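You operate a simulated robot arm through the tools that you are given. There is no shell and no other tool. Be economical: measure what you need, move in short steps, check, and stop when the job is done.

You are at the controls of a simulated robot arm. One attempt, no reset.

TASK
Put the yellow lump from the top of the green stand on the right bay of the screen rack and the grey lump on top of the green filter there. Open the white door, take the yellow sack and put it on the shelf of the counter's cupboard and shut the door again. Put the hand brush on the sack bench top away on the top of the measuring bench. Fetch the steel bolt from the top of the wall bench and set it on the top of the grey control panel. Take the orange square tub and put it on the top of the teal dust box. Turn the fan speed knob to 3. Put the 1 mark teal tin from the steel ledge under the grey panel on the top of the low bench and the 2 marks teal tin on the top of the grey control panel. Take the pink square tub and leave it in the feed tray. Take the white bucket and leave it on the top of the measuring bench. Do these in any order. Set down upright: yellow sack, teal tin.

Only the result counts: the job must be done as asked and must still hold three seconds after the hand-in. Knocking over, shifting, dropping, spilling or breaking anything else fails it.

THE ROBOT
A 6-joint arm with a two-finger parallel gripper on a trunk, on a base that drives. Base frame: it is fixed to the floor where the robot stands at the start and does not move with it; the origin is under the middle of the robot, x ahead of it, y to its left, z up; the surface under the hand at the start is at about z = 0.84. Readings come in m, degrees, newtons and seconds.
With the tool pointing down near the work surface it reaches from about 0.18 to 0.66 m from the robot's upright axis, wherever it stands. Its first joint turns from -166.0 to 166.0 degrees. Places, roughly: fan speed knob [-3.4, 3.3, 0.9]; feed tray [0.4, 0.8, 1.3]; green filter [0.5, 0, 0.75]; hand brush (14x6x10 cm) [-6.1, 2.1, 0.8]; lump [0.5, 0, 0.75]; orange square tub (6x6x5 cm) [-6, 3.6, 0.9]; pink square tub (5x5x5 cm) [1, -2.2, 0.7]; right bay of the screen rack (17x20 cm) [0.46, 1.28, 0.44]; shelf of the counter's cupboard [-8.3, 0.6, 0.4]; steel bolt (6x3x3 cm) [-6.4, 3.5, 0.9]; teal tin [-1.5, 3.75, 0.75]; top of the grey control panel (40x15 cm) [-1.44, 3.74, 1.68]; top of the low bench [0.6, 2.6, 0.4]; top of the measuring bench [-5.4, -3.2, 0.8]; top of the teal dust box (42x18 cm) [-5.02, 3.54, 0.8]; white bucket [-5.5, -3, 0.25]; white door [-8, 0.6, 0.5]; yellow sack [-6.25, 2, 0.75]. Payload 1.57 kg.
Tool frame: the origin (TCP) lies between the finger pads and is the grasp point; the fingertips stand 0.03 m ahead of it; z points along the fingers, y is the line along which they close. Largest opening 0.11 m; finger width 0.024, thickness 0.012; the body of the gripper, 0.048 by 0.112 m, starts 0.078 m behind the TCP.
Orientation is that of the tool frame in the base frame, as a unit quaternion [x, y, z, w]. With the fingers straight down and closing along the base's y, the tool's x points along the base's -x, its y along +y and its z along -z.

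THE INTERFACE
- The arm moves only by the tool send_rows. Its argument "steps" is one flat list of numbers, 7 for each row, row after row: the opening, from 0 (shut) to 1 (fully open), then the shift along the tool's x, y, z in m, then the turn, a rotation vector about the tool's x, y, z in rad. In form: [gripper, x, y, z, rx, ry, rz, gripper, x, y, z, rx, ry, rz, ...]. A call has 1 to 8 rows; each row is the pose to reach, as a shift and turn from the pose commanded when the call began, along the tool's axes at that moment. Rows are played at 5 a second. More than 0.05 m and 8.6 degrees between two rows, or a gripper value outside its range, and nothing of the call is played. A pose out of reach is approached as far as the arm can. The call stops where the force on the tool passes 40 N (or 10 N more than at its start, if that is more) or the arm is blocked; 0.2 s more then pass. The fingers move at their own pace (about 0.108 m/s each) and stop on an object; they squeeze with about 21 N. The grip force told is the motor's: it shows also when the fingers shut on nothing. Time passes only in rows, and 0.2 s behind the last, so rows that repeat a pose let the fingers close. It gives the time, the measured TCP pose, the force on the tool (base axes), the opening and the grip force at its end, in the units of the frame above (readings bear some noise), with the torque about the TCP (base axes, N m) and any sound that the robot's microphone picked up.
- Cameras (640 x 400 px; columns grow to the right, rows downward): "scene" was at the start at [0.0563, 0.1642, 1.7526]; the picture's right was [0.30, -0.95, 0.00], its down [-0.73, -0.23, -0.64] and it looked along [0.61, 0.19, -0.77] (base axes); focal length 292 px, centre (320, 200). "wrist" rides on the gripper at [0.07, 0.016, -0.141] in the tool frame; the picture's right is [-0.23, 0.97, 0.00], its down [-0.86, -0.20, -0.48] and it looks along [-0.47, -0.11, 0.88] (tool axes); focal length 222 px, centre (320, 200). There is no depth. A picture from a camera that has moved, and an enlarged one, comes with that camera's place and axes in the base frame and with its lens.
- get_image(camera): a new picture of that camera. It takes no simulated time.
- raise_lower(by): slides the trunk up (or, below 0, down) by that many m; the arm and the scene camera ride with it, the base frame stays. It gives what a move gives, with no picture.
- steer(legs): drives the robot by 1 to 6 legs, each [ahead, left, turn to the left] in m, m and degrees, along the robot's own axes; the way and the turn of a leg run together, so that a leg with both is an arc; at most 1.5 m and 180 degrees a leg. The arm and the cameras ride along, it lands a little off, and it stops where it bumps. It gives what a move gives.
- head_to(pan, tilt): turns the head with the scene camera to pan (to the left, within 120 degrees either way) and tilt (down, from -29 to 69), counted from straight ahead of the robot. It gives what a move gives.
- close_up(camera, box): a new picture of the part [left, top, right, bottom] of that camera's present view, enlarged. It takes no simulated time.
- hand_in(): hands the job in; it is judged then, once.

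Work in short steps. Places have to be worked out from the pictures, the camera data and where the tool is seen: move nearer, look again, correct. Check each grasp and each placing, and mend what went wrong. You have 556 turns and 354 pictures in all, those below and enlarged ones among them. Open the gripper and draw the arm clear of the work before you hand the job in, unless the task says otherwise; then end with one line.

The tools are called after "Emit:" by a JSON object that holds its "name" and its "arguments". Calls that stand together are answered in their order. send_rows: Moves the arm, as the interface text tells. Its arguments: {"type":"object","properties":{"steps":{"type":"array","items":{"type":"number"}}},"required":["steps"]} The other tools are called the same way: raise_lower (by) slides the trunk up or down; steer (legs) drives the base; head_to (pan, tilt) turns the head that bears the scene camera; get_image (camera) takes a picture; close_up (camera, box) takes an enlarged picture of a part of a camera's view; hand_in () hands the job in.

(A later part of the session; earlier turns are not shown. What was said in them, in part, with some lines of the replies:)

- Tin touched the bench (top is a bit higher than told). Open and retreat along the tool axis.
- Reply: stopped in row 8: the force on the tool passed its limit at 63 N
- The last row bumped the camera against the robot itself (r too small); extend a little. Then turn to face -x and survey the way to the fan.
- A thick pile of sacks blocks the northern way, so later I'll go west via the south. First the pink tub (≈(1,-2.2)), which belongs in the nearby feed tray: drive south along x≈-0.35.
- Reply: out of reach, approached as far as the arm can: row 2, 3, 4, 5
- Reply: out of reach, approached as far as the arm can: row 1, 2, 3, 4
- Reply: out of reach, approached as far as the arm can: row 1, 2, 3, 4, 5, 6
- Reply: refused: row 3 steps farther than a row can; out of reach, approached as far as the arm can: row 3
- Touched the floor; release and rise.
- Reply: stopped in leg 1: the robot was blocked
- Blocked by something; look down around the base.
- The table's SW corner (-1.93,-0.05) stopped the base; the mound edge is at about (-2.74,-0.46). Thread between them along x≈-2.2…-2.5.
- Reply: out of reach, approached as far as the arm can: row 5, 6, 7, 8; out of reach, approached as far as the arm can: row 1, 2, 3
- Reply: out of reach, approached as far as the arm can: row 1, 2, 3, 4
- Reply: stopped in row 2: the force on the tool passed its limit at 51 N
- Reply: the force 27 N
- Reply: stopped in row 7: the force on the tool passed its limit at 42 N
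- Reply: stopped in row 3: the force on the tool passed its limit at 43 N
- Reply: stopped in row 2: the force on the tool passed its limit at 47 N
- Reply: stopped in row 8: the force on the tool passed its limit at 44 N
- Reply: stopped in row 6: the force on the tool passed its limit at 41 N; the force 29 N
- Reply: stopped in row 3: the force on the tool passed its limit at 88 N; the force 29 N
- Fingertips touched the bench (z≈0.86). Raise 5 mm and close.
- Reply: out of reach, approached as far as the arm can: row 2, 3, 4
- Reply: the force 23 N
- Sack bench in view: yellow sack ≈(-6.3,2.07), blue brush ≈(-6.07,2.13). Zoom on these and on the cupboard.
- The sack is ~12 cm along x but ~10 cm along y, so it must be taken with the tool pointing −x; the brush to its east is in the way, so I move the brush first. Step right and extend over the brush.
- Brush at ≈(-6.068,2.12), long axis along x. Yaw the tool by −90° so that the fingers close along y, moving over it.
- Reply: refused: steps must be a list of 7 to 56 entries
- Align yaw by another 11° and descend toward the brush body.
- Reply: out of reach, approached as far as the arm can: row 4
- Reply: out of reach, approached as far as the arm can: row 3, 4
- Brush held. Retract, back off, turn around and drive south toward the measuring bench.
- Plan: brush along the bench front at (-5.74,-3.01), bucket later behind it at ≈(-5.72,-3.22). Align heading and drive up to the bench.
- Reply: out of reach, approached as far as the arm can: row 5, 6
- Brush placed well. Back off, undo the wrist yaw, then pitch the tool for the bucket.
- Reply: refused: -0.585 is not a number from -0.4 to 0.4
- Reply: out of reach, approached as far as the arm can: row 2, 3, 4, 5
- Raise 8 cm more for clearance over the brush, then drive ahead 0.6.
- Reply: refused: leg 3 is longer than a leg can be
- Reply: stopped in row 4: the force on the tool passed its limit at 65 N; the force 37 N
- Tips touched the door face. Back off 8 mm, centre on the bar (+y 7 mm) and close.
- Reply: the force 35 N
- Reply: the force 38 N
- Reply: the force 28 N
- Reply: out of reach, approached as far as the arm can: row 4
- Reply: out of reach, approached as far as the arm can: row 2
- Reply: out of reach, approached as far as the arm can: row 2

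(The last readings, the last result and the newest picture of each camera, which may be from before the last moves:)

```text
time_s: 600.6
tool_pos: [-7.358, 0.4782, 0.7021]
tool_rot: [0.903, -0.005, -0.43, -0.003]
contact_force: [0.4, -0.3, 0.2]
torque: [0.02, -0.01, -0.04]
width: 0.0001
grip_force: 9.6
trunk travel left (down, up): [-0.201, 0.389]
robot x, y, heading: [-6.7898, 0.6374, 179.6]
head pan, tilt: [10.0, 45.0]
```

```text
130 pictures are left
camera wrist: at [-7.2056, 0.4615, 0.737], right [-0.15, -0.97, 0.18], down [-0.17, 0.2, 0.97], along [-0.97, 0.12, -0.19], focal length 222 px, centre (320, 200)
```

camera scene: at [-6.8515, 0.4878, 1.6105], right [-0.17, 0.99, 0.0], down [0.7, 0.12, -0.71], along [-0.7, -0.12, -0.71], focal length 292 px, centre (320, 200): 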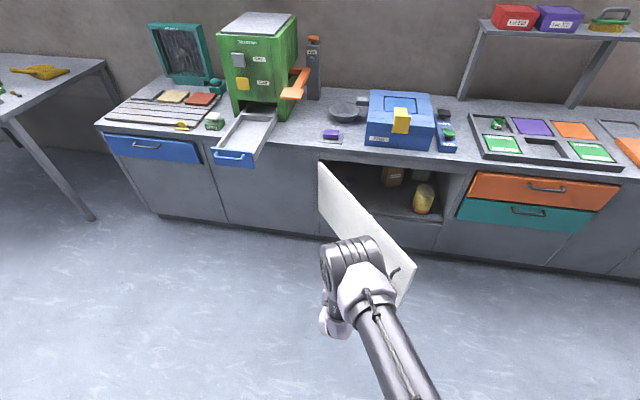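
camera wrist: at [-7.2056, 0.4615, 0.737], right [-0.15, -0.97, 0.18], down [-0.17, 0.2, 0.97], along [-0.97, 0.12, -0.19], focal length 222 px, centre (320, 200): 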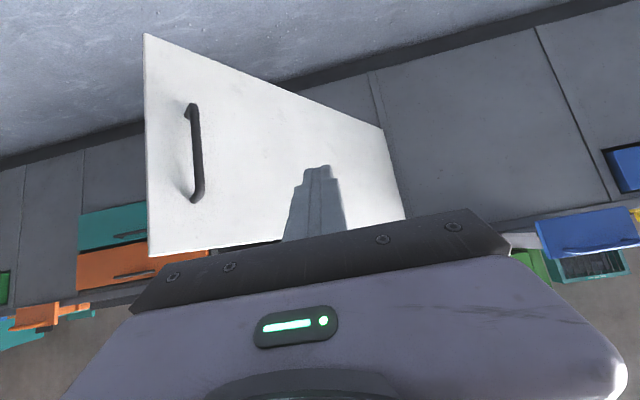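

Finger faces the door's outer side. Sidestep to y≈0.61 and push by driving forward diagonally.

Emit:
{"name": "steer", "arguments": {"legs": [[0, -0.13, 0], [0.15, 0, 0]]}}

Emit:
{"name": "steer", "arguments": {"legs": [[0.25, -0.12, 0]]}}

Emit:
{"name": "get_image", "arguments": {"camera": "scene"}}

Emit:
{"name": "get_image", "arguments": {"camera": "wrist"}}

```text
time_s: 602.9
tool_pos: [-7.5052, 0.6092, 0.7028]
tool_rot: [0.904, -0.004, -0.428, -0.002]
contact_force: [-0.2, 0.1, 0.9]
torque: [0.04, 0.02, -0.03]
width: 0.0
grip_force: 21.0
trunk travel left (down, up): [-0.201, 0.389]
robot x, y, heading: [-6.9414, 0.7723, 179.9]
head pan, tilt: [10.0, 45.0]
```

```text
time_s: 604.8
tool_pos: [-7.759, 0.7276, 0.7026]
tool_rot: [0.904, -0.004, -0.428, -0.002]
contact_force: [0.2, 0.5, -0.1]
torque: [0.01, 0.0, 0.01]
width: 0.0
grip_force: 21.2
trunk travel left (down, up): [-0.201, 0.389]
robot x, y, heading: [-7.1929, 0.8898, 179.9]
head pan, tilt: [10.0, 45.0]
```

```text
129 pictures are left
camera scene: at [-7.2541, 0.739, 1.6105], right [-0.17, 0.99, 0.0], down [0.7, 0.12, -0.71], along [-0.7, -0.12, -0.71], focal length 292 px, centre (320, 200)
```

scene: 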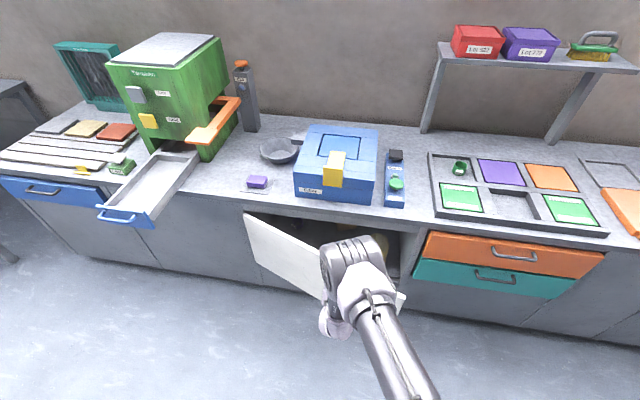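

```text
128 pictures are left
camera wrist: at [-7.6077, 0.7115, 0.7369], right [-0.15, -0.97, 0.18], down [-0.17, 0.2, 0.96], along [-0.97, 0.12, -0.2], focal length 222 px, centre (320, 200)
```

wrist: 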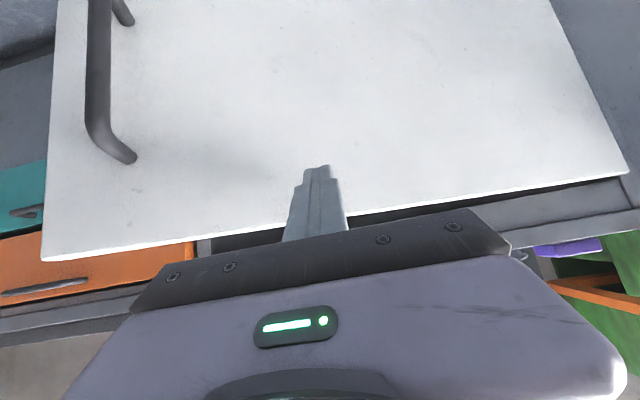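

The door closes along. Continue.

Emit:
{"name": "steer", "arguments": {"legs": [[0.17, -0.08, 0]]}}

Emit:
{"name": "get_image", "arguments": {"camera": "wrist"}}

```text
time_s: 606.4
tool_pos: [-7.9255, 0.8088, 0.7035]
tool_rot: [0.904, -0.003, -0.428, -0.001]
contact_force: [-0.1, 0.3, 0.1]
torque: [0.0, -0.03, 0.03]
width: 0.0
grip_force: 20.9
trunk travel left (down, up): [-0.201, 0.389]
robot x, y, heading: [-7.362, 0.9769, 180.0]
head pan, tilt: [10.0, 45.0]
```

```text
127 pictures are left
camera wrist: at [-7.7729, 0.7923, 0.7369], right [-0.15, -0.97, 0.18], down [-0.17, 0.2, 0.96], along [-0.97, 0.12, -0.2], focal length 222 px, centre (320, 200)
```

wrist: 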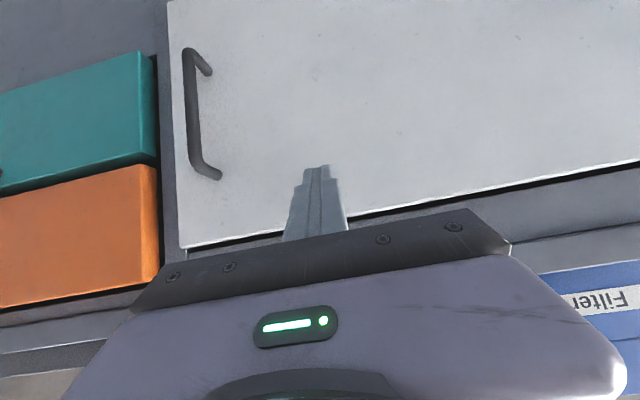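

Nearly shut; press the rest with the arm until force rises.

Emit:
{"name": "send_rows", "arguments": {"steps": [0, -0.0063, 0, 0.0078, 0, 0, 0, 0, -0.0125, 0, 0.0156, 0, 0, 0, 0, -0.0188, 0, 0.0234, 0, 0, 0, 0, -0.025, 0, 0.0312, 0, 0, 0, 0, -0.03, 0, 0.037, 0, 0, 0, 0, -0.034, 0, 0.042, 0, 0, 0, 0, -0.038, 0, 0.047, 0, 0, 0]}}

Emit:
{"name": "get_image", "arguments": {"camera": "wrist"}}

```text
time_s: 607.7
tool_pos: [-7.9676, 0.8094, 0.7012]
tool_rot: [0.905, -0.003, -0.425, -0.003]
contact_force: [17.2, -0.1, 7.3]
torque: [-0.03, 0.03, 0.04]
width: 0.0
grip_force: 20.9
trunk travel left (down, up): [-0.201, 0.389]
robot x, y, heading: [-7.3568, 0.9712, 180.0]
head pan, tilt: [10.0, 45.0]
stopped in row 6: the force on the tool passed its limit at 48 N (the readings are from after the stop); the commanded pose is now the measured one
```

```text
126 pictures are left
camera wrist: at [-7.8164, 0.7922, 0.7358], right [-0.15, -0.97, 0.17], down [-0.18, 0.2, 0.96], along [-0.97, 0.12, -0.2], focal length 222 px, centre (320, 200)
```

wrist: 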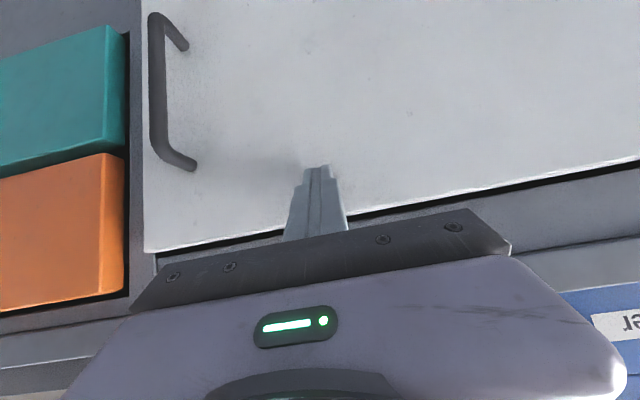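

Stopped at the same plane as the closed door originally (tip x −7.99). Back off and verify.

Emit:
{"name": "send_rows", "arguments": {"steps": [0, 0, 0, -0.03, 0, 0, 0, 0, 0, 0, -0.07, 0, 0, 0]}}

Emit:
{"name": "steer", "arguments": {"legs": [[-0.6, 0, 0]]}}

Emit:
{"name": "head_to", "arguments": {"pan": 15, "tilt": 40}}

Emit:
{"name": "get_image", "arguments": {"camera": "scene"}}

```text
time_s: 608.3
tool_pos: [-7.9149, 0.8084, 0.744]
tool_rot: [0.905, -0.004, -0.425, -0.003]
contact_force: [0.7, 0.1, 0.3]
torque: [-0.04, -0.01, 0.0]
width: 0.0001
grip_force: 20.2
trunk travel left (down, up): [-0.201, 0.389]
robot x, y, heading: [-7.3603, 0.9739, 179.4]
head pan, tilt: [10.0, 45.0]
```

```text
time_s: 611.7
tool_pos: [-7.3179, 0.8068, 0.7444]
tool_rot: [0.905, -0.004, -0.424, -0.003]
contact_force: [0.2, -0.2, -0.2]
torque: [-0.02, 0.01, -0.01]
width: 0.0001
grip_force: 21.3
trunk travel left (down, up): [-0.201, 0.389]
robot x, y, heading: [-6.7582, 0.9699, 179.9]
head pan, tilt: [10.0, 45.0]
```

```text
time_s: 612.3
tool_pos: [-7.3184, 0.8064, 0.7444]
tool_rot: [0.906, -0.003, -0.424, -0.002]
contact_force: [0.8, 0.3, -0.6]
torque: [0.0, 0.02, 0.0]
width: 0.0
grip_force: 21.4
trunk travel left (down, up): [-0.201, 0.389]
robot x, y, heading: [-6.7617, 0.9714, 180.2]
head pan, tilt: [15.0, 40.0]
```

```text
125 pictures are left
camera scene: at [-6.8231, 0.8107, 1.6177], right [-0.26, 0.97, 0.0], down [0.62, 0.17, -0.77], along [-0.74, -0.2, -0.64], focal length 292 px, centre (320, 200)
```

scene: 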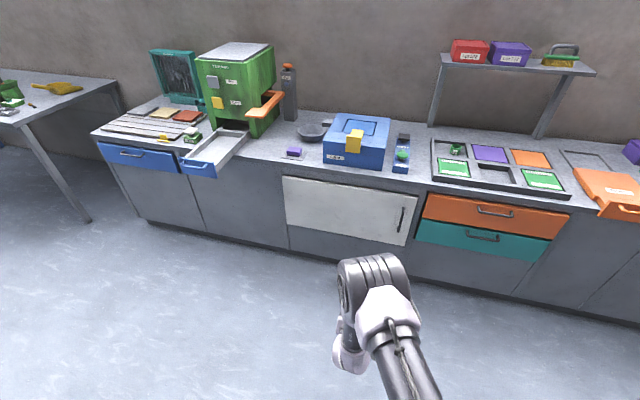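

Door is shut flush. Return the tool to pointing down, then drive around the west end of the sack bench to the wall bench for the bolt.

Emit:
{"name": "send_rows", "arguments": {"steps": [0.3, -0.009, -0.023, -0.034, 0, 0.127, 0, 0.3, -0.018, -0.046, -0.068, 0, 0.254, 0, 0.3, -0.027, -0.069, -0.101, 0, 0.381, 0, 0.3, -0.036, -0.092, -0.135, 0, 0.508, 0, 0.3, -0.046, -0.115, -0.169, 0, 0.635, 0, 0.3, -0.055, -0.138, -0.202, 0, 0.762, 0, 0.3, -0.064, -0.16, -0.236, 0, 0.877, 0]}}

Emit:
{"name": "raise_lower", "arguments": {"by": 0.2}}

Emit:
{"name": "steer", "arguments": {"legs": [[0.5, 0, 0], [0, -1.4, 0], [0, -0.6, 0], [0, 0, -90], [0, -0.85, 0]]}}

Emit:
{"name": "head_to", "arguments": {"pan": 0, "tilt": 55}}

Emit:
{"name": "get_image", "arguments": {"camera": "scene"}}

Emit:
{"name": "get_image", "arguments": {"camera": "wrist"}}

```text
time_s: 613.9
tool_pos: [-7.1856, 0.9702, 0.918]
tool_rot: [0.996, -0.004, -0.079, -0.028]
contact_force: [0.3, -0.1, -0.2]
torque: [0.02, 0.03, -0.04]
width: 0.0329
grip_force: 0.1
out of reach, approached as far as the arm can: row 6, 7
trunk travel left (down, up): [-0.201, 0.389]
robot x, y, heading: [-6.759, 0.9707, 180.2]
head pan, tilt: [15.0, 40.0]
```

```text
time_s: 616.1
tool_pos: [-7.1857, 0.9695, 1.1176]
tool_rot: [0.996, -0.007, -0.08, -0.027]
contact_force: [0.6, 0.5, 0.1]
torque: [0.02, 0.0, 0.0]
width: 0.0329
grip_force: 0.0
trunk travel left (down, up): [-0.401, 0.189]
robot x, y, heading: [-6.7666, 0.9714, 179.9]
head pan, tilt: [15.0, 40.0]
```

```text
time_s: 636.6
tool_pos: [-6.4528, 3.4645, 1.1179]
tool_rot: [0.715, -0.694, -0.038, -0.074]
contact_force: [0.0, -0.2, 0.8]
torque: [-0.03, -0.01, 0.02]
width: 0.0332
grip_force: 0.1
trunk travel left (down, up): [-0.401, 0.189]
robot x, y, heading: [-6.4338, 3.0407, 92.3]
head pan, tilt: [15.0, 40.0]
```

```text
time_s: 637.4
tool_pos: [-6.4532, 3.462, 1.118]
tool_rot: [0.715, -0.694, -0.039, -0.075]
contact_force: [0.2, 0.9, 0.3]
torque: [0.01, 0.04, -0.02]
width: 0.0333
grip_force: 0.1
trunk travel left (down, up): [-0.401, 0.189]
robot x, y, heading: [-6.4359, 3.0399, 92.3]
head pan, tilt: [0.0, 55.0]
```

```text
124 pictures are left
camera scene: at [-6.5725, 3.0888, 1.7971], right [1.0, 0.04, 0.0], down [0.03, -0.82, -0.57], along [-0.02, 0.57, -0.82], focal length 292 px, centre (320, 200)
```

scene: 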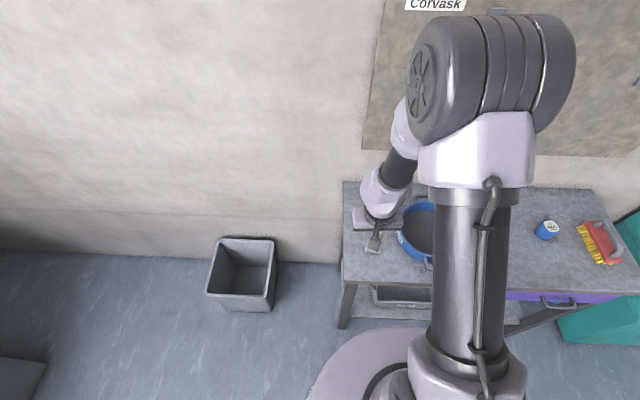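

```text
123 pictures are left
camera wrist: at [-6.4755, 3.3726, 1.2435], right [-0.98, 0.2, -0.02], down [0.15, 0.77, 0.62], along [0.14, 0.6, -0.79], focal length 222 px, centre (320, 200)
```

wrist: 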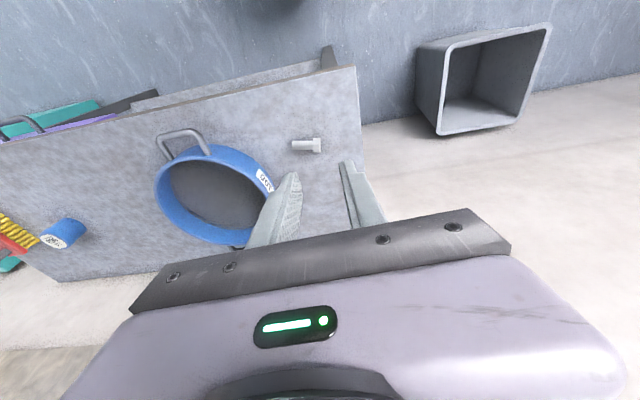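

Bolt at ≈(-6.412,3.53), axis along x. I'll grip it end to end with the tool pitched (so it can be set on the panel the same way). Back off a bit and pitch the tool.

Emit:
{"name": "steer", "arguments": {"legs": [[-0.22, 0, -2]]}}

Emit:
{"name": "send_rows", "arguments": {"steps": [1, -0.03, 0, 0, -0.01, -0.122, 0, 1, -0.06, 0, 0.01, -0.02, -0.243, 0, 1, -0.09, 0, 0.02, -0.03, -0.365, 0, 1, -0.12, 0, 0.03, -0.04, -0.487, 0, 1, -0.15, 0, 0.04, -0.05, -0.61, 0, 1, -0.17, 0, 0.05, -0.05, -0.73, 0]}}

Emit:
{"name": "get_image", "arguments": {"camera": "wrist"}}

```text
time_s: 639.1
tool_pos: [-6.4327, 3.2417, 1.1176]
tool_rot: [-0.703, 0.706, 0.037, 0.075]
contact_force: [0.5, -0.2, -0.1]
torque: [0.03, -0.02, -0.01]
width: 0.0327
grip_force: 0.1
trunk travel left (down, up): [-0.401, 0.189]
robot x, y, heading: [-6.4291, 2.8233, 90.6]
head pan, tilt: [0.0, 55.0]
```

```text
time_s: 640.5
tool_pos: [-6.43, 3.4172, 1.0939]
tool_rot: [0.645, -0.631, -0.303, -0.306]
contact_force: [-0.2, 0.0, -0.5]
torque: [0.02, 0.02, -0.02]
width: 0.11
grip_force: 0.1
out of reach, approached as far as the arm can: row 1, 2
trunk travel left (down, up): [-0.401, 0.189]
robot x, y, heading: [-6.4262, 2.8199, 90.3]
head pan, tilt: [0.0, 55.0]
```

```text
122 pictures are left
camera wrist: at [-6.4464, 3.2645, 1.1273], right [-0.98, 0.13, 0.17], down [0.19, 0.17, 0.97], along [0.09, 0.98, -0.19], focal length 222 px, centre (320, 200)
```

wrist: 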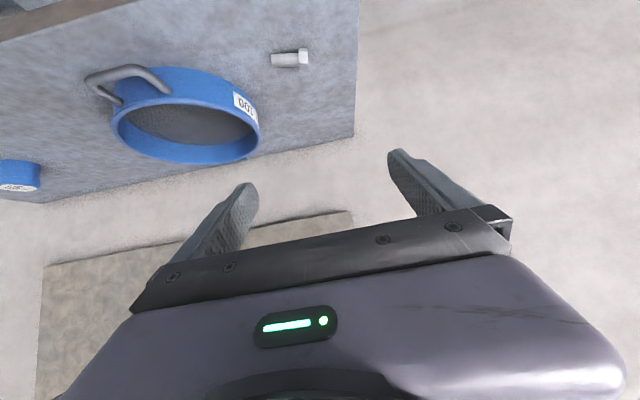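

Bolt confirmed at (-6.414,3.527). Move to the pre-grasp above and behind it.

Emit:
{"name": "send_rows", "arguments": {"steps": [0.85, 0.034, -0.005, 0.027, 0, 0, 0, 0.85, 0.067, -0.01, 0.055, 0, 0, 0, 0.85, 0.1007, -0.0145, 0.0824, 0, 0, 0, 0.85, 0.1007, -0.0145, 0.122, 0, 0, 0, 0.85, 0.1007, -0.0145, 0.152, 0, 0, 0]}}

Emit:
{"name": "get_image", "arguments": {"camera": "wrist"}}

```text
time_s: 641.7
tool_pos: [-6.4152, 3.4707, 0.9204]
tool_rot: [0.646, -0.632, -0.302, -0.303]
contact_force: [0.3, 0.5, -0.4]
torque: [-0.02, -0.03, 0.01]
width: 0.0934
grip_force: 0.0
trunk travel left (down, up): [-0.401, 0.189]
robot x, y, heading: [-6.4289, 2.8194, 90.7]
head pan, tilt: [0.0, 55.0]
```

```text
121 pictures are left
camera wrist: at [-6.4309, 3.3182, 0.9537], right [-0.98, 0.13, 0.17], down [0.19, 0.17, 0.97], along [0.09, 0.98, -0.19], focal length 222 px, centre (320, 200)
```

wrist: 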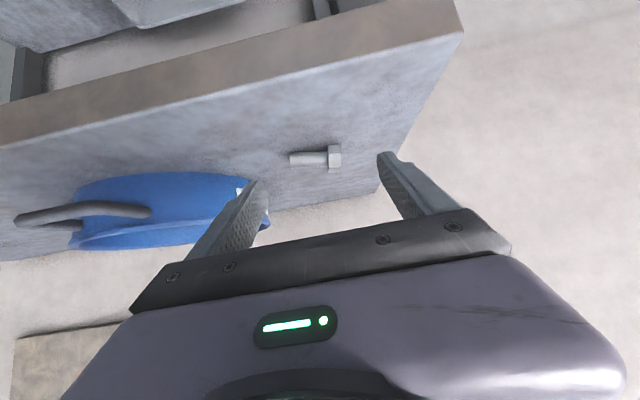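

Emit:
{"name": "send_rows", "arguments": {"steps": [0.75, 0, 0, 0.025, 0, 0, 0, 0.75, 0, 0, 0.045, 0, 0, 0]}}

Emit:
{"name": "get_image", "arguments": {"camera": "wrist"}}

```text
time_s: 642.3
tool_pos: [-6.4156, 3.5067, 0.892]
tool_rot: [0.645, -0.632, -0.302, -0.305]
contact_force: [-0.1, 0.1, 0.0]
torque: [0.01, -0.01, -0.02]
width: 0.0825
grip_force: 0.0
trunk travel left (down, up): [-0.401, 0.189]
robot x, y, heading: [-6.4296, 2.8154, 90.5]
head pan, tilt: [0.0, 55.0]
```

```text
120 pictures are left
camera wrist: at [-6.4317, 3.3539, 0.9261], right [-0.98, 0.13, 0.17], down [0.19, 0.17, 0.97], along [0.09, 0.98, -0.19], focal length 222 px, centre (320, 200)
```

wrist: 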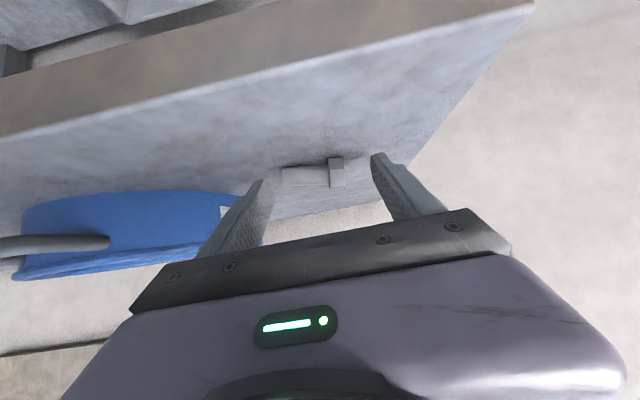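

Bolt lies between the fingertips; close and lift.

Emit:
{"name": "send_rows", "arguments": {"steps": [0, 0, 0, 0.003, 0, 0, 0, 0, 0, 0, 0.003, 0, 0, 0, 0, 0, 0, 0.003, 0, 0, 0]}}

Emit:
{"name": "raise_lower", "arguments": {"by": 0.08}}

Emit:
{"name": "get_image", "arguments": {"camera": "wrist"}}

```text
time_s: 643.1
tool_pos: [-6.4141, 3.5088, 0.8916]
tool_rot: [0.645, -0.632, -0.302, -0.305]
contact_force: [1.0, 2.5, 5.0]
torque: [0.17, 0.11, -0.01]
width: 0.0492
grip_force: 21.0
trunk travel left (down, up): [-0.401, 0.189]
robot x, y, heading: [-6.4296, 2.8198, 90.4]
head pan, tilt: [0.0, 55.0]
```

```text
time_s: 644.3
tool_pos: [-6.4157, 3.5092, 0.9711]
tool_rot: [0.646, -0.632, -0.303, -0.304]
contact_force: [-0.2, 0.0, -0.9]
torque: [0.0, -0.03, 0.04]
width: 0.0495
grip_force: 20.7
trunk travel left (down, up): [-0.481, 0.109]
robot x, y, heading: [-6.4287, 2.8201, 90.6]
head pan, tilt: [0.0, 55.0]
```

```text
119 pictures are left
camera wrist: at [-6.4313, 3.3561, 1.0039], right [-0.98, 0.13, 0.17], down [0.19, 0.17, 0.97], along [0.09, 0.98, -0.19], focal length 222 px, centre (320, 200)
```

wrist: 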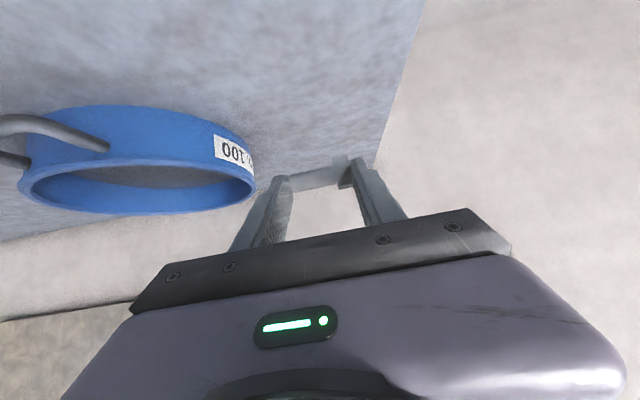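

Bolt held end to end. Pull the arm in and start the trip back east.

Emit:
{"name": "send_rows", "arguments": {"steps": [0, 0.004, 0.0005, -0.045, 0, 0, 0, 0, 0.008, 0.001, -0.09, 0, 0, 0, 0, 0.012, 0.0015, -0.135, 0, 0, 0, 0, 0.0166, 0.002, -0.179, 0, 0, 0]}}

Emit:
{"name": "steer", "arguments": {"legs": [[0, 0, -90], [1.4, -0.05, 0], [0.9, -0.9, 0], [1.1, -0.4, 0]]}}

Emit:
{"name": "head_to", "arguments": {"pan": -30, "tilt": 40}}

Emit:
{"name": "get_image", "arguments": {"camera": "scene"}}

```text
time_s: 645.3
tool_pos: [-6.4162, 3.3581, 1.0726]
tool_rot: [0.645, -0.631, -0.304, -0.305]
contact_force: [-0.4, -0.5, -1.3]
torque: [-0.04, 0.04, 0.0]
width: 0.0494
grip_force: 20.7
trunk travel left (down, up): [-0.481, 0.109]
robot x, y, heading: [-6.4273, 2.8174, 90.6]
head pan, tilt: [0.0, 55.0]
```

```text
time_s: 667.5
tool_pos: [-2.4631, 1.5772, 1.0709]
tool_rot: [-0.025, 0.903, 0.006, 0.428]
contact_force: [0.0, -0.3, -1.1]
torque: [-0.01, 0.04, 0.0]
width: 0.0495
grip_force: 21.1
trunk travel left (down, up): [-0.481, 0.109]
robot x, y, heading: [-3.003, 1.5694, 2.4]
head pan, tilt: [0.0, 55.0]
```

```text
time_s: 668.5
tool_pos: [-2.4635, 1.5772, 1.0707]
tool_rot: [-0.026, 0.903, 0.006, 0.429]
contact_force: [-0.5, 0.0, -1.0]
torque: [0.01, 0.03, -0.01]
width: 0.0495
grip_force: 20.8
trunk travel left (down, up): [-0.481, 0.109]
robot x, y, heading: [-3.0025, 1.5691, 2.6]
head pan, tilt: [-30.0, 40.0]
```

```text
118 pictures are left
camera scene: at [-2.9499, 1.6701, 1.8977], right [-0.46, -0.89, 0.0], down [-0.57, 0.3, -0.77], along [0.68, -0.35, -0.64], focal length 292 px, centre (320, 200)
```

scene: 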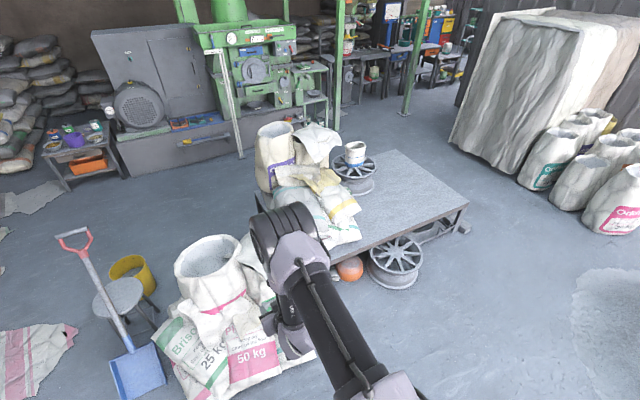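

Clear view of the gap west of the table. Retrace the southern route.

Emit:
{"name": "steer", "arguments": {"legs": [[0.36, -1.0, -2.5], [0.1, -0.6, 0], [0.3, -0.57, 0], [0.31, 0, 0], [1.35, 0, 0]]}}

Emit:
{"name": "head_to", "arguments": {"pan": 30, "tilt": 40}}

Emit:
{"name": "get_image", "arguments": {"camera": "scene"}}

```text
time_s: 688.0
tool_pos: [-0.096, -0.628, 1.0713]
tool_rot: [-0.004, 0.903, -0.004, 0.429]
contact_force: [0.0, 0.0, -1.4]
torque: [-0.01, 0.05, -0.02]
width: 0.0492
grip_force: 20.3
trunk travel left (down, up): [-0.481, 0.109]
robot x, y, heading: [-0.6343, -0.6078, -0.4]
head pan, tilt: [-30.0, 40.0]
```

```text
time_s: 689.3
tool_pos: [-0.0969, -0.6276, 1.0711]
tool_rot: [-0.003, 0.903, -0.004, 0.43]
contact_force: [0.2, 0.1, -0.9]
torque: [-0.04, 0.04, 0.01]
width: 0.0493
grip_force: 21.0
trunk travel left (down, up): [-0.481, 0.109]
robot x, y, heading: [-0.6354, -0.6111, -0.4]
head pan, tilt: [30.0, 40.0]
```

```text
117 pictures are left
camera scene: at [-0.5777, -0.4254, 1.8978], right [0.49, -0.87, 0.0], down [-0.56, -0.32, -0.77], along [0.67, 0.38, -0.64], focal length 292 px, centre (320, 200)
```

scene: 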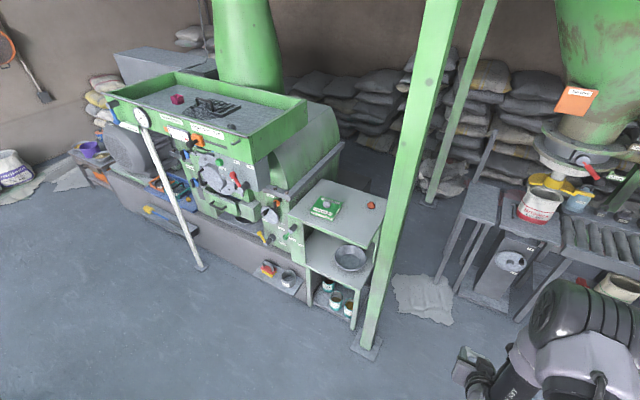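

Turn north and retrace to the control panel.

Emit:
{"name": "steer", "arguments": {"legs": [[0, 0, 90], [0.6, -0.28, 0], [1.4, 0, 0], [1.35, 0.1, 0], [0, 0.72, 0]]}}

Emit:
{"name": "raise_lower", "arguments": {"by": 0.108}}

Emit:
{"name": "head_to", "arguments": {"pan": 0, "tilt": 25}}

Emit:
{"name": "get_image", "arguments": {"camera": "scene"}}

Emit:
{"name": "get_image", "arguments": {"camera": "wrist"}}

```text
time_s: 713.3
tool_pos: [-1.095, 3.3191, 1.0712]
tool_rot: [-0.634, 0.643, 0.297, 0.31]
contact_force: [0.9, 0.4, -1.4]
torque: [-0.05, -0.03, 0.0]
width: 0.0494
grip_force: 21.1
trunk travel left (down, up): [-0.481, 0.109]
robot x, y, heading: [-1.1247, 2.7787, 88.7]
head pan, tilt: [30.0, 40.0]
```

```text
time_s: 714.7
tool_pos: [-1.0952, 3.3198, 1.1793]
tool_rot: [-0.634, 0.644, 0.297, 0.31]
contact_force: [-0.1, 0.2, -1.5]
torque: [-0.02, -0.01, 0.04]
width: 0.0494
grip_force: 20.9
trunk travel left (down, up): [-0.589, 0.001]
robot x, y, heading: [-1.1277, 2.7802, 88.5]
head pan, tilt: [30.0, 40.0]
```

```text
time_s: 715.7
tool_pos: [-1.0951, 3.3188, 1.179]
tool_rot: [-0.634, 0.643, 0.297, 0.31]
contact_force: [-0.2, -0.2, -3.0]
torque: [-0.02, 0.01, 0.02]
width: 0.0493
grip_force: 21.0
trunk travel left (down, up): [-0.589, 0.001]
robot x, y, heading: [-1.1235, 2.7837, 88.2]
head pan, tilt: [0.0, 25.0]
```

```text
116 pictures are left
camera scene: at [-1.2613, 2.8585, 2.0291], right [1.0, -0.03, 0.0], down [-0.01, -0.42, -0.91], along [0.03, 0.91, -0.42], focal length 292 px, centre (320, 200)
```

scene: 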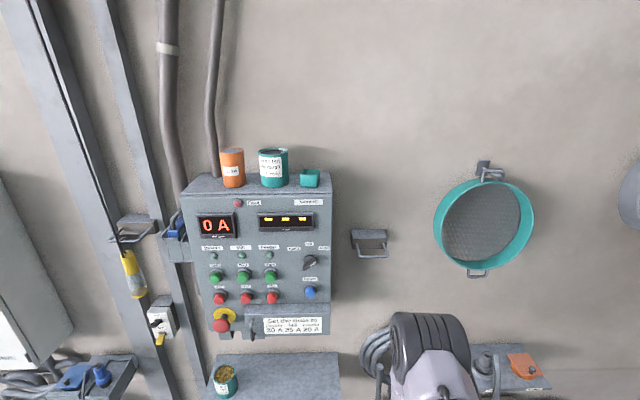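

```text
115 pictures are left
camera wrist: at [-1.1168, 3.1667, 1.2127], right [-0.97, 0.16, 0.17], down [0.19, 0.16, 0.97], along [0.13, 0.97, -0.19], focal length 222 px, centre (320, 200)
```

wrist: 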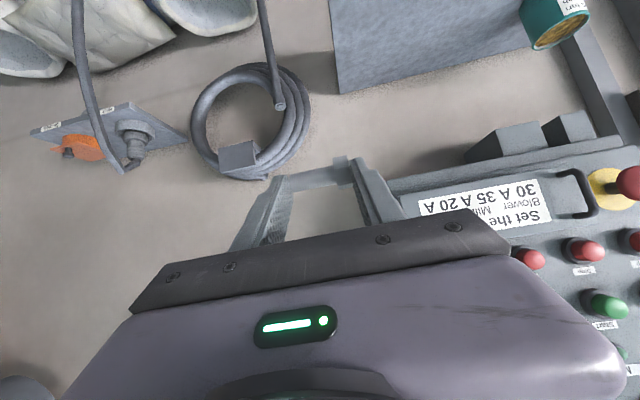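

Emit:
{"name": "close_up", "arguments": {"camera": "scene", "box": [170, 135, 346, 245]}}

```text
3.64 times, centred on (258, 190) of scene
camera zoom: at [-1.2613, 2.8585, 2.0291], right [1.0, -0.03, 0.0], down [-0.01, -0.42, -0.91], along [0.03, 0.91, -0.42], focal length 1063 px, centre (546, 236)
```

zoom: 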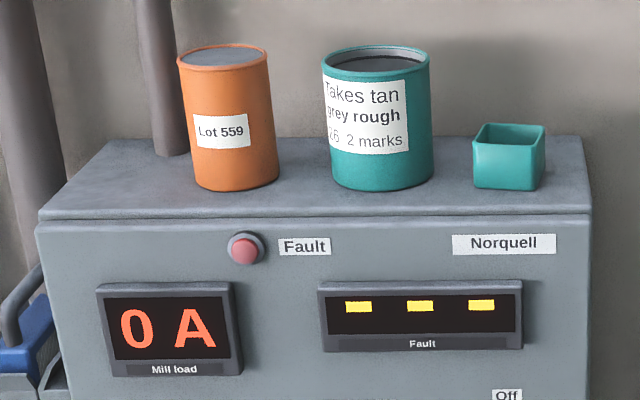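

Free spot left of the jar: target (-1.60,3.715). Raise the arm in front of the panel first.

Emit:
{"name": "send_rows", "arguments": {"steps": [0, -0.0328, 0.0056, -0.0304, 0, 0, 0, 0, -0.0656, 0.0112, -0.0608, 0, 0, 0, 0, -0.0984, 0.0168, -0.0912, 0, 0, 0, 0, -0.1312, 0.0224, -0.1216, 0, 0, 0, 0, -0.164, 0.028, -0.152, 0, 0, 0, 0, -0.1968, 0.0336, -0.1824, 0, 0, 0, 0, -0.2296, 0.0392, -0.2128, 0, 0, 0, 0, -0.2624, 0.0448, -0.2432, 0, 0, 0]}}

Emit:
{"name": "send_rows", "arguments": {"steps": [0, -0.0328, 0.0056, -0.0304, 0, 0, 0, 0, -0.0656, 0.0112, -0.0608, 0, 0, 0, 0, -0.0984, 0.0168, -0.0912, 0, 0, 0, 0, -0.1312, 0.0224, -0.1216, 0, 0, 0, 0, -0.164, 0.028, -0.152, 0, 0, 0]}}

Emit:
{"name": "get_image", "arguments": {"camera": "wrist"}}

```text
time_s: 717.5
tool_pos: [-1.1428, 3.2956, 1.5362]
tool_rot: [-0.635, 0.642, 0.298, 0.31]
contact_force: [-0.3, -0.7, -0.7]
torque: [0.0, 0.0, -0.02]
width: 0.0492
grip_force: 21.3
trunk travel left (down, up): [-0.589, 0.001]
robot x, y, heading: [-1.1256, 2.7802, 88.3]
head pan, tilt: [0.0, 25.0]
```

```text
time_s: 718.7
tool_pos: [-1.1851, 3.2799, 1.7535]
tool_rot: [-0.633, 0.643, 0.296, 0.313]
contact_force: [0.6, -0.1, -1.2]
torque: [-0.01, -0.02, 0.04]
width: 0.0495
grip_force: 20.8
out of reach, approached as far as the arm can: row 5
trunk travel left (down, up): [-0.589, 0.001]
robot x, y, heading: [-1.1237, 2.7828, 88.2]
head pan, tilt: [0.0, 25.0]
```

```text
113 pictures are left
camera wrist: at [-1.2065, 3.1281, 1.7856], right [-0.97, 0.17, 0.16], down [0.19, 0.16, 0.97], along [0.13, 0.97, -0.19], focal length 222 px, centre (320, 200)
```

wrist: 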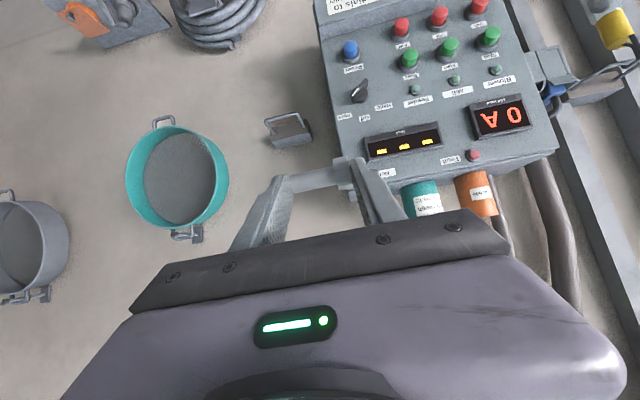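

Shift the arm 20 cm to the left and slightly in, then turn to heading 105.

Emit:
{"name": "send_rows", "arguments": {"steps": [0, 0.001, 0.02, -0.035, 0, 0, 0, 0, 0.002, 0.066, -0.038, 0, 0, 0, 0, 0.002, 0.112, -0.038, 0, 0, 0, 0, 0.002, 0.158, -0.038, 0, 0, 0, 0, 0.002, 0.204, -0.038, 0, 0, 0]}}

Emit:
{"name": "steer", "arguments": {"legs": [[0, 0, 17], [0.3, 0, 0]]}}

Emit:
{"name": "get_image", "arguments": {"camera": "wrist"}}

Emit:
{"name": "get_image", "arguments": {"camera": "scene"}}

```text
time_s: 719.9
tool_pos: [-1.3891, 3.2589, 1.7732]
tool_rot: [-0.634, 0.644, 0.296, 0.309]
contact_force: [-0.2, 0.2, -1.1]
torque: [-0.02, -0.06, -0.03]
width: 0.0495
grip_force: 21.7
trunk travel left (down, up): [-0.589, 0.001]
robot x, y, heading: [-1.1309, 2.7814, 88.6]
head pan, tilt: [0.0, 25.0]
```

```text
time_s: 722.9
tool_pos: [-1.5948, 3.4463, 1.7752]
tool_rot: [0.723, -0.541, -0.341, -0.263]
contact_force: [-0.9, -0.3, -0.8]
torque: [-0.05, -0.02, -0.01]
width: 0.0494
grip_force: 20.9
trunk travel left (down, up): [-0.589, 0.001]
robot x, y, heading: [-1.2095, 3.07, 105.3]
head pan, tilt: [0.0, 25.0]
```

```text
112 pictures are left
camera wrist: at [-1.5698, 3.2949, 1.8079], right [-0.98, -0.13, 0.17], down [0.14, 0.21, 0.97], along [-0.16, 0.97, -0.19], focal length 222 px, centre (320, 200)
```

wrist: 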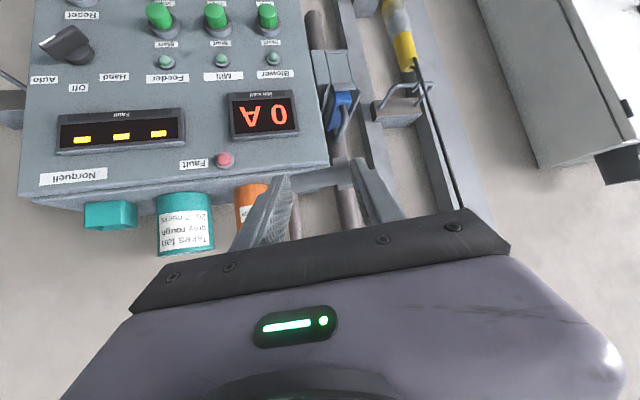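

```text
111 pictures are left
camera scene: at [-1.3577, 3.1022, 2.0291], right [0.96, 0.27, 0.0], down [0.11, -0.41, -0.91], along [-0.24, 0.87, -0.42], focal length 292 px, centre (320, 200)
```

scene: 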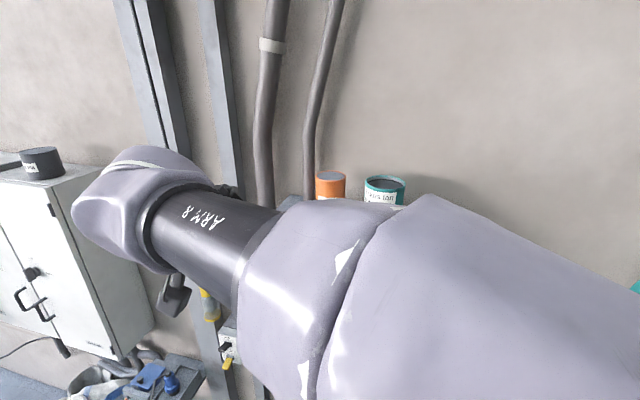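

Drive up to the panel in two small legs.

Emit:
{"name": "steer", "arguments": {"legs": [[0.15, -0.041, 0]]}}

Emit:
{"name": "get_image", "arguments": {"camera": "wrist"}}

```text
time_s: 724.3
tool_pos: [-1.5953, 3.6004, 1.7753]
tool_rot: [0.722, -0.542, -0.341, -0.264]
contact_force: [-0.7, 0.0, -1.9]
torque: [-0.01, -0.03, 0.0]
width: 0.0494
grip_force: 20.6
trunk travel left (down, up): [-0.589, 0.001]
robot x, y, heading: [-1.2101, 3.2278, 105.4]
head pan, tilt: [0.0, 25.0]
```

```text
110 pictures are left
camera wrist: at [-1.5705, 3.4499, 1.8082], right [-0.98, -0.13, 0.17], down [0.14, 0.21, 0.97], along [-0.16, 0.97, -0.19], focal length 222 px, centre (320, 200)
```

wrist: 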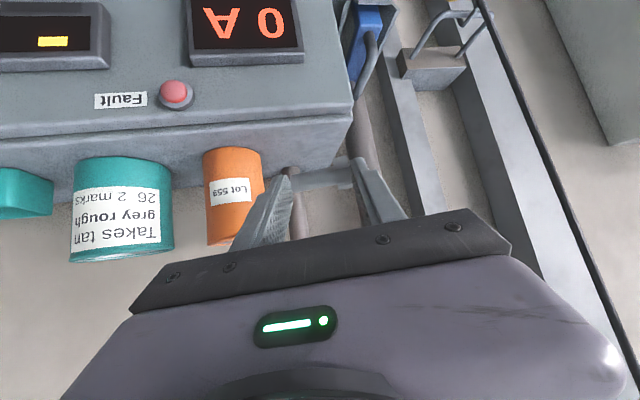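

Landing point lies midway between jar and panel edge. Drive the last 9 cm.

Emit:
{"name": "steer", "arguments": {"legs": [[0.088, -0.018, 0]]}}

Emit:
{"name": "get_image", "arguments": {"camera": "wrist"}}

Emit:
{"name": "get_image", "arguments": {"camera": "scene"}}

```text
time_s: 725.4
tool_pos: [-1.6028, 3.6909, 1.7731]
tool_rot: [0.722, -0.541, -0.341, -0.263]
contact_force: [-0.1, -0.4, -1.0]
torque: [-0.04, -0.03, 0.0]
width: 0.0493
grip_force: 21.0
trunk travel left (down, up): [-0.589, 0.001]
robot x, y, heading: [-1.213, 3.3109, 105.6]
head pan, tilt: [0.0, 25.0]
```

```text
109 pictures are left
camera wrist: at [-1.577, 3.5406, 1.8079], right [-0.98, -0.13, 0.17], down [0.14, 0.21, 0.97], along [-0.16, 0.97, -0.19], focal length 222 px, centre (320, 200)
```

wrist: 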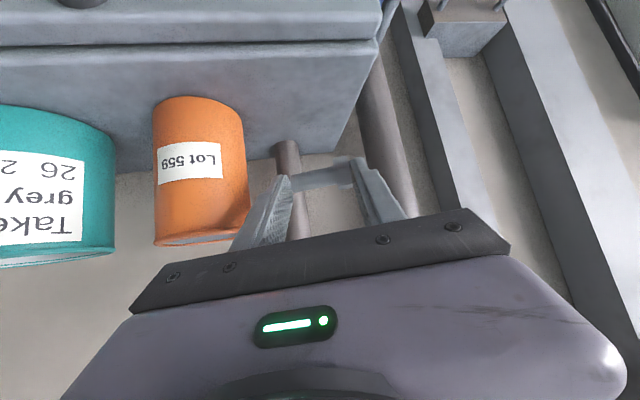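

```text
108 pictures are left
camera scene: at [-1.3649, 3.3482, 2.0291], right [0.96, 0.27, 0.0], down [0.11, -0.41, -0.91], along [-0.24, 0.87, -0.42], focal length 292 px, centre (320, 200)
```

scene: 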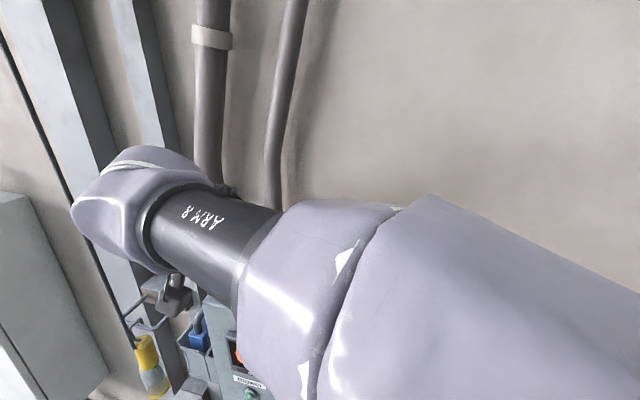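

Landing spot is fine. Lower with the trunk.

Emit:
{"name": "raise_lower", "arguments": {"by": -0.05}}

Emit:
{"name": "get_image", "arguments": {"camera": "wrist"}}

```text
time_s: 726.3
tool_pos: [-1.6015, 3.6911, 1.725]
tool_rot: [0.723, -0.541, -0.34, -0.263]
contact_force: [-0.1, 0.6, -0.8]
torque: [-0.02, -0.03, 0.01]
width: 0.0493
grip_force: 21.1
trunk travel left (down, up): [-0.539, 0.051]
robot x, y, heading: [-1.2132, 3.316, 105.4]
head pan, tilt: [0.0, 25.0]
```

```text
107 pictures are left
camera wrist: at [-1.5769, 3.5391, 1.7582], right [-0.98, -0.13, 0.17], down [0.14, 0.21, 0.97], along [-0.16, 0.97, -0.19], focal length 222 px, centre (320, 200)
```

wrist: 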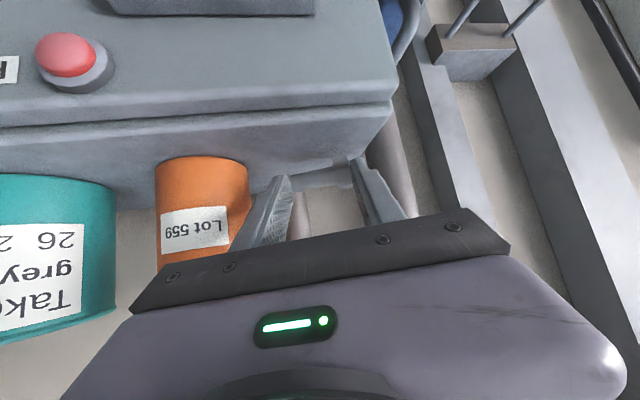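

Emit:
{"name": "raise_lower", "arguments": {"by": -0.008}}

Emit:
{"name": "raise_lower", "arguments": {"by": -0.005}}

```text
time_s: 726.9
tool_pos: [-1.6014, 3.6916, 1.716]
tool_rot: [0.723, -0.541, -0.341, -0.262]
contact_force: [0.0, 0.2, -0.9]
torque: [0.01, -0.02, -0.01]
width: 0.0494
grip_force: 20.7
trunk travel left (down, up): [-0.531, 0.059]
robot x, y, heading: [-1.2137, 3.3148, 105.7]
head pan, tilt: [0.0, 25.0]
```

```text
time_s: 727.4
tool_pos: [-1.6012, 3.6921, 1.7121]
tool_rot: [0.723, -0.541, -0.341, -0.262]
contact_force: [-0.5, 0.6, 4.9]
torque: [0.18, 0.22, -0.01]
width: 0.0494
grip_force: 20.7
trunk travel left (down, up): [-0.526, 0.064]
robot x, y, heading: [-1.2127, 3.3119, 105.4]
head pan, tilt: [0.0, 25.0]
```

Contact. Open just slightly (to ~6 cm) and withdraw along the tool axis.

Emit:
{"name": "send_rows", "arguments": {"steps": [0.5, 0, 0, 0, 0, 0, 0, 0.56, 0, 0, 0, 0, 0, 0, 0.56, 0, 0, 0, 0, 0, 0, 0.56, 0, 0, -0.02, 0, 0, 0, 0.56, 0, 0, -0.05, 0, 0, 0, 0.56, 0.01, 0, -0.09, 0, 0, 0]}}

Emit:
{"name": "get_image", "arguments": {"camera": "wrist"}}

```text
time_s: 728.8
tool_pos: [-1.5801, 3.6161, 1.7617]
tool_rot: [0.723, -0.541, -0.34, -0.262]
contact_force: [0.1, -0.3, 0.0]
torque: [0.01, -0.03, 0.0]
width: 0.0616
grip_force: 0.0
trunk travel left (down, up): [-0.526, 0.064]
robot x, y, heading: [-1.2159, 3.3204, 105.6]
head pan, tilt: [0.0, 25.0]
```

```text
106 pictures are left
camera wrist: at [-1.5552, 3.4647, 1.7956], right [-0.98, -0.13, 0.17], down [0.14, 0.21, 0.97], along [-0.16, 0.97, -0.19], focal length 222 px, centre (320, 200)
```

wrist: 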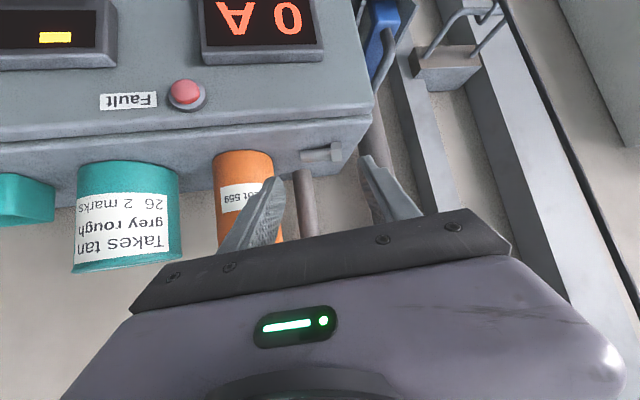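

Bolt rests on the panel top. Back off and verify from the scene camera.

Emit:
{"name": "steer", "arguments": {"legs": [[-0.4, 0, -15]]}}

Emit:
{"name": "send_rows", "arguments": {"steps": [0.5, 0.03, 0, 0.03, 0, 0, 0, 0.5, 0.06, -0.02, 0.06, 0, 0, 0, 0.5, 0.09, -0.05, 0.08, 0, 0, 0, 0.5, 0.12, -0.09, 0.1, 0, 0, 0, 0.5, 0.15, -0.13, 0.12, 0, 0, 0, 0.5, 0.18, -0.16, 0.14, 0, 0, 0, 0.5, 0.21, -0.19, 0.16, 0, 0, 0]}}

Emit:
{"name": "get_image", "arguments": {"camera": "scene"}}

```text
time_s: 731.3
tool_pos: [-1.4339, 3.3114, 1.7614]
tool_rot: [0.645, -0.631, -0.303, -0.305]
contact_force: [-0.2, -0.3, -0.3]
torque: [-0.01, -0.03, 0.0]
width: 0.0616
grip_force: 0.0
trunk travel left (down, up): [-0.526, 0.064]
robot x, y, heading: [-1.1544, 2.9198, 90.6]
head pan, tilt: [0.0, 25.0]
```

```text
refused: row 4 steps farther than a row can; nothing moved
```

```text
105 pictures are left
camera scene: at [-1.2956, 2.9943, 1.9663], right [1.0, 0.01, 0.0], down [0.0, -0.42, -0.91], along [-0.01, 0.91, -0.42], focal length 292 px, centre (320, 200)
```

scene: 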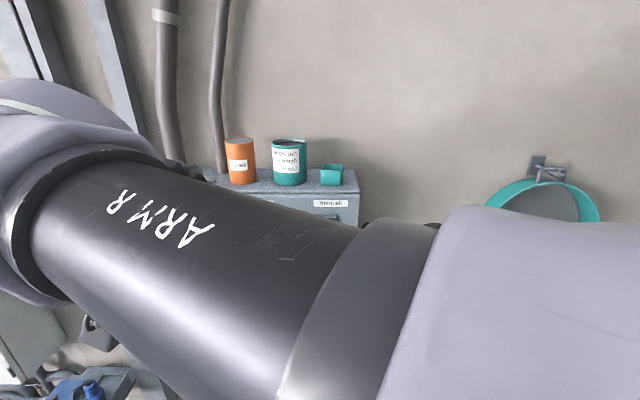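

Lower the arm out of the view for a clean check.

Emit:
{"name": "send_rows", "arguments": {"steps": [0.5, 0.03, -0.01, 0.025, 0, 0, 0, 0.5, 0.06, -0.03, 0.045, 0, 0, 0, 0.5, 0.09, -0.05, 0.065, 0, 0, 0, 0.5, 0.12, -0.07, 0.085, 0, 0, 0, 0.5, 0.15, -0.09, 0.105, 0, 0, 0, 0.5, 0.18, -0.11, 0.125, 0, 0, 0, 0.5, 0.21, -0.13, 0.145, 0, 0, 0, 0.5, 0.24, -0.15, 0.165, 0, 0, 0]}}

Emit:
{"name": "send_rows", "arguments": {"steps": [0.5, 0.03, -0.015, 0.02, 0, 0, 0, 0.5, 0.06, -0.03, 0.04, 0, 0, 0, 0.5, 0.09, -0.045, 0.06, 0, 0, 0, 0.5, 0.12, -0.06, 0.08, 0, 0, 0, 0.5, 0.15, -0.075, 0.1, 0, 0, 0]}}

Emit:
{"name": "close_up", "arguments": {"camera": "scene", "box": [170, 120, 370, 245]}}

Emit:
{"name": "get_image", "arguments": {"camera": "scene"}}

```text
time_s: 733.1
tool_pos: [-1.307, 3.3238, 1.4922]
tool_rot: [0.646, -0.632, -0.301, -0.303]
contact_force: [0.7, 0.0, 0.1]
torque: [-0.01, -0.01, 0.0]
width: 0.0551
grip_force: 0.1
out of reach, approached as far as the arm can: row 7, 8
trunk travel left (down, up): [-0.526, 0.064]
robot x, y, heading: [-1.1559, 2.9229, 90.5]
head pan, tilt: [0.0, 25.0]
```

```text
time_s: 734.3
tool_pos: [-1.2589, 3.3683, 1.2955]
tool_rot: [0.646, -0.631, -0.303, -0.304]
contact_force: [0.9, -0.1, -0.4]
torque: [-0.04, 0.01, 0.03]
width: 0.0548
grip_force: 0.0
out of reach, approached as far as the arm can: row 1, 2, 3, 4, 5
trunk travel left (down, up): [-0.526, 0.064]
robot x, y, heading: [-1.1598, 2.9244, 90.9]
head pan, tilt: [0.0, 25.0]
```

```text
3.20 times, centred on (270, 182) of scene
camera zoom: at [-1.2952, 2.9963, 1.966], right [1.0, 0.01, 0.0], down [0.0, -0.42, -0.91], along [-0.01, 0.91, -0.42], focal length 936 px, centre (480, 256)
```

zoom: 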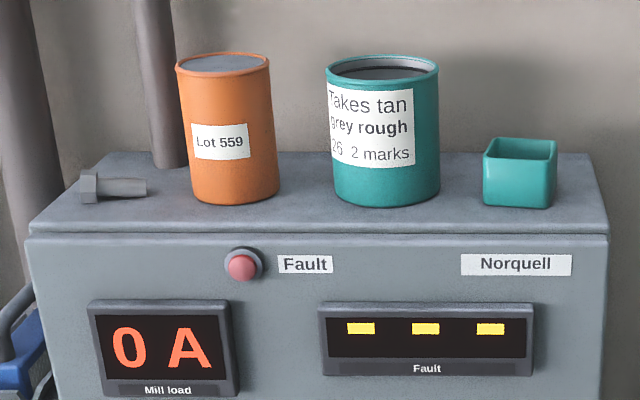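

```text
103 pictures are left
camera scene: at [-1.2952, 2.9963, 1.966], right [1.0, 0.01, 0.0], down [0.0, -0.42, -0.91], along [-0.01, 0.91, -0.42], focal length 292 px, centre (320, 200)
```

scene: 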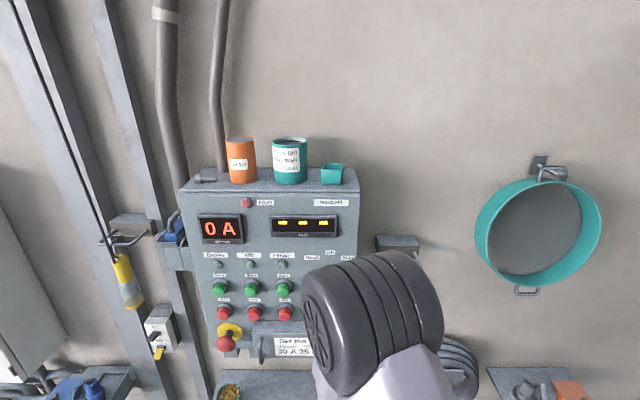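

The bolt lies at ≈(-1.603,3.717), well on the panel top. Back away, open the gripper and take a last look at the panel.

Emit:
{"name": "steer", "arguments": {"legs": [[-0.2, 0, 0]]}}

Emit:
{"name": "send_rows", "arguments": {"steps": [1, 0, 0, 0, 0, 0, 0, 1, 0, 0, 0, 0, 0, 0, 1, 0, 0, 0, 0, 0, 0]}}

Emit:
{"name": "head_to", "arguments": {"pan": -75, "tilt": 25}}

Emit:
{"name": "get_image", "arguments": {"camera": "scene"}}

```text
time_s: 735.9
tool_pos: [-1.2592, 3.1655, 1.2973]
tool_rot: [0.645, -0.631, -0.303, -0.305]
contact_force: [0.5, -0.3, 0.6]
torque: [-0.01, -0.04, 0.03]
width: 0.0551
grip_force: 0.1
trunk travel left (down, up): [-0.526, 0.064]
robot x, y, heading: [-1.1531, 2.7179, 90.6]
head pan, tilt: [0.0, 25.0]
```

```text
time_s: 736.7
tool_pos: [-1.2573, 3.1669, 1.2967]
tool_rot: [0.645, -0.632, -0.303, -0.305]
contact_force: [-0.5, 0.4, -0.3]
torque: [0.03, 0.0, -0.02]
width: 0.1099
grip_force: 0.1
trunk travel left (down, up): [-0.526, 0.064]
robot x, y, heading: [-1.1568, 2.7238, 90.3]
head pan, tilt: [0.0, 25.0]
```

```text
time_s: 738.2
tool_pos: [-1.2571, 3.1648, 1.298]
tool_rot: [0.645, -0.632, -0.303, -0.305]
contact_force: [-0.5, -0.5, -0.5]
torque: [0.0, 0.01, 0.02]
width: 0.1098
grip_force: 0.0
trunk travel left (down, up): [-0.526, 0.064]
robot x, y, heading: [-1.1565, 2.7215, 90.5]
head pan, tilt: [-75.0, 25.0]
```

```text
102 pictures are left
camera scene: at [-1.2045, 2.7258, 1.9661], right [0.27, -0.96, 0.0], down [-0.41, -0.11, -0.91], along [0.87, 0.24, -0.42], focal length 292 px, centre (320, 200)
```

scene: 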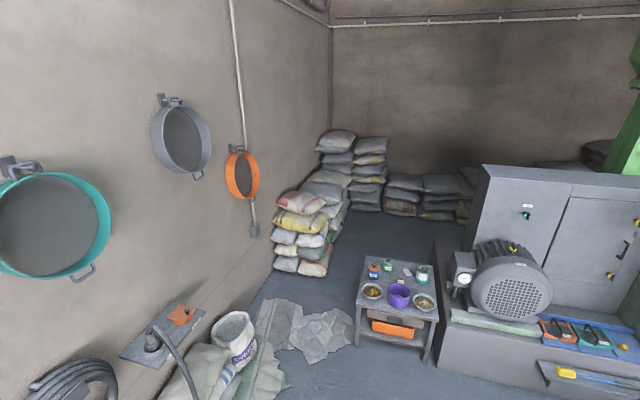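

Tin 1 stands on the low bench, the lump is in the rack, everything is placed, and the arm is clear with the gripper open. Handing in.

Emit:
{"name": "hand_in", "arguments": {}}

```text
The job is handed in.
```

I finished every item on the list and handed the job in. I saw each one in place by camera when I set it, with the gripper open and the arm clear at the end. I did not look again at the sack, brush and bucket after leaving them.
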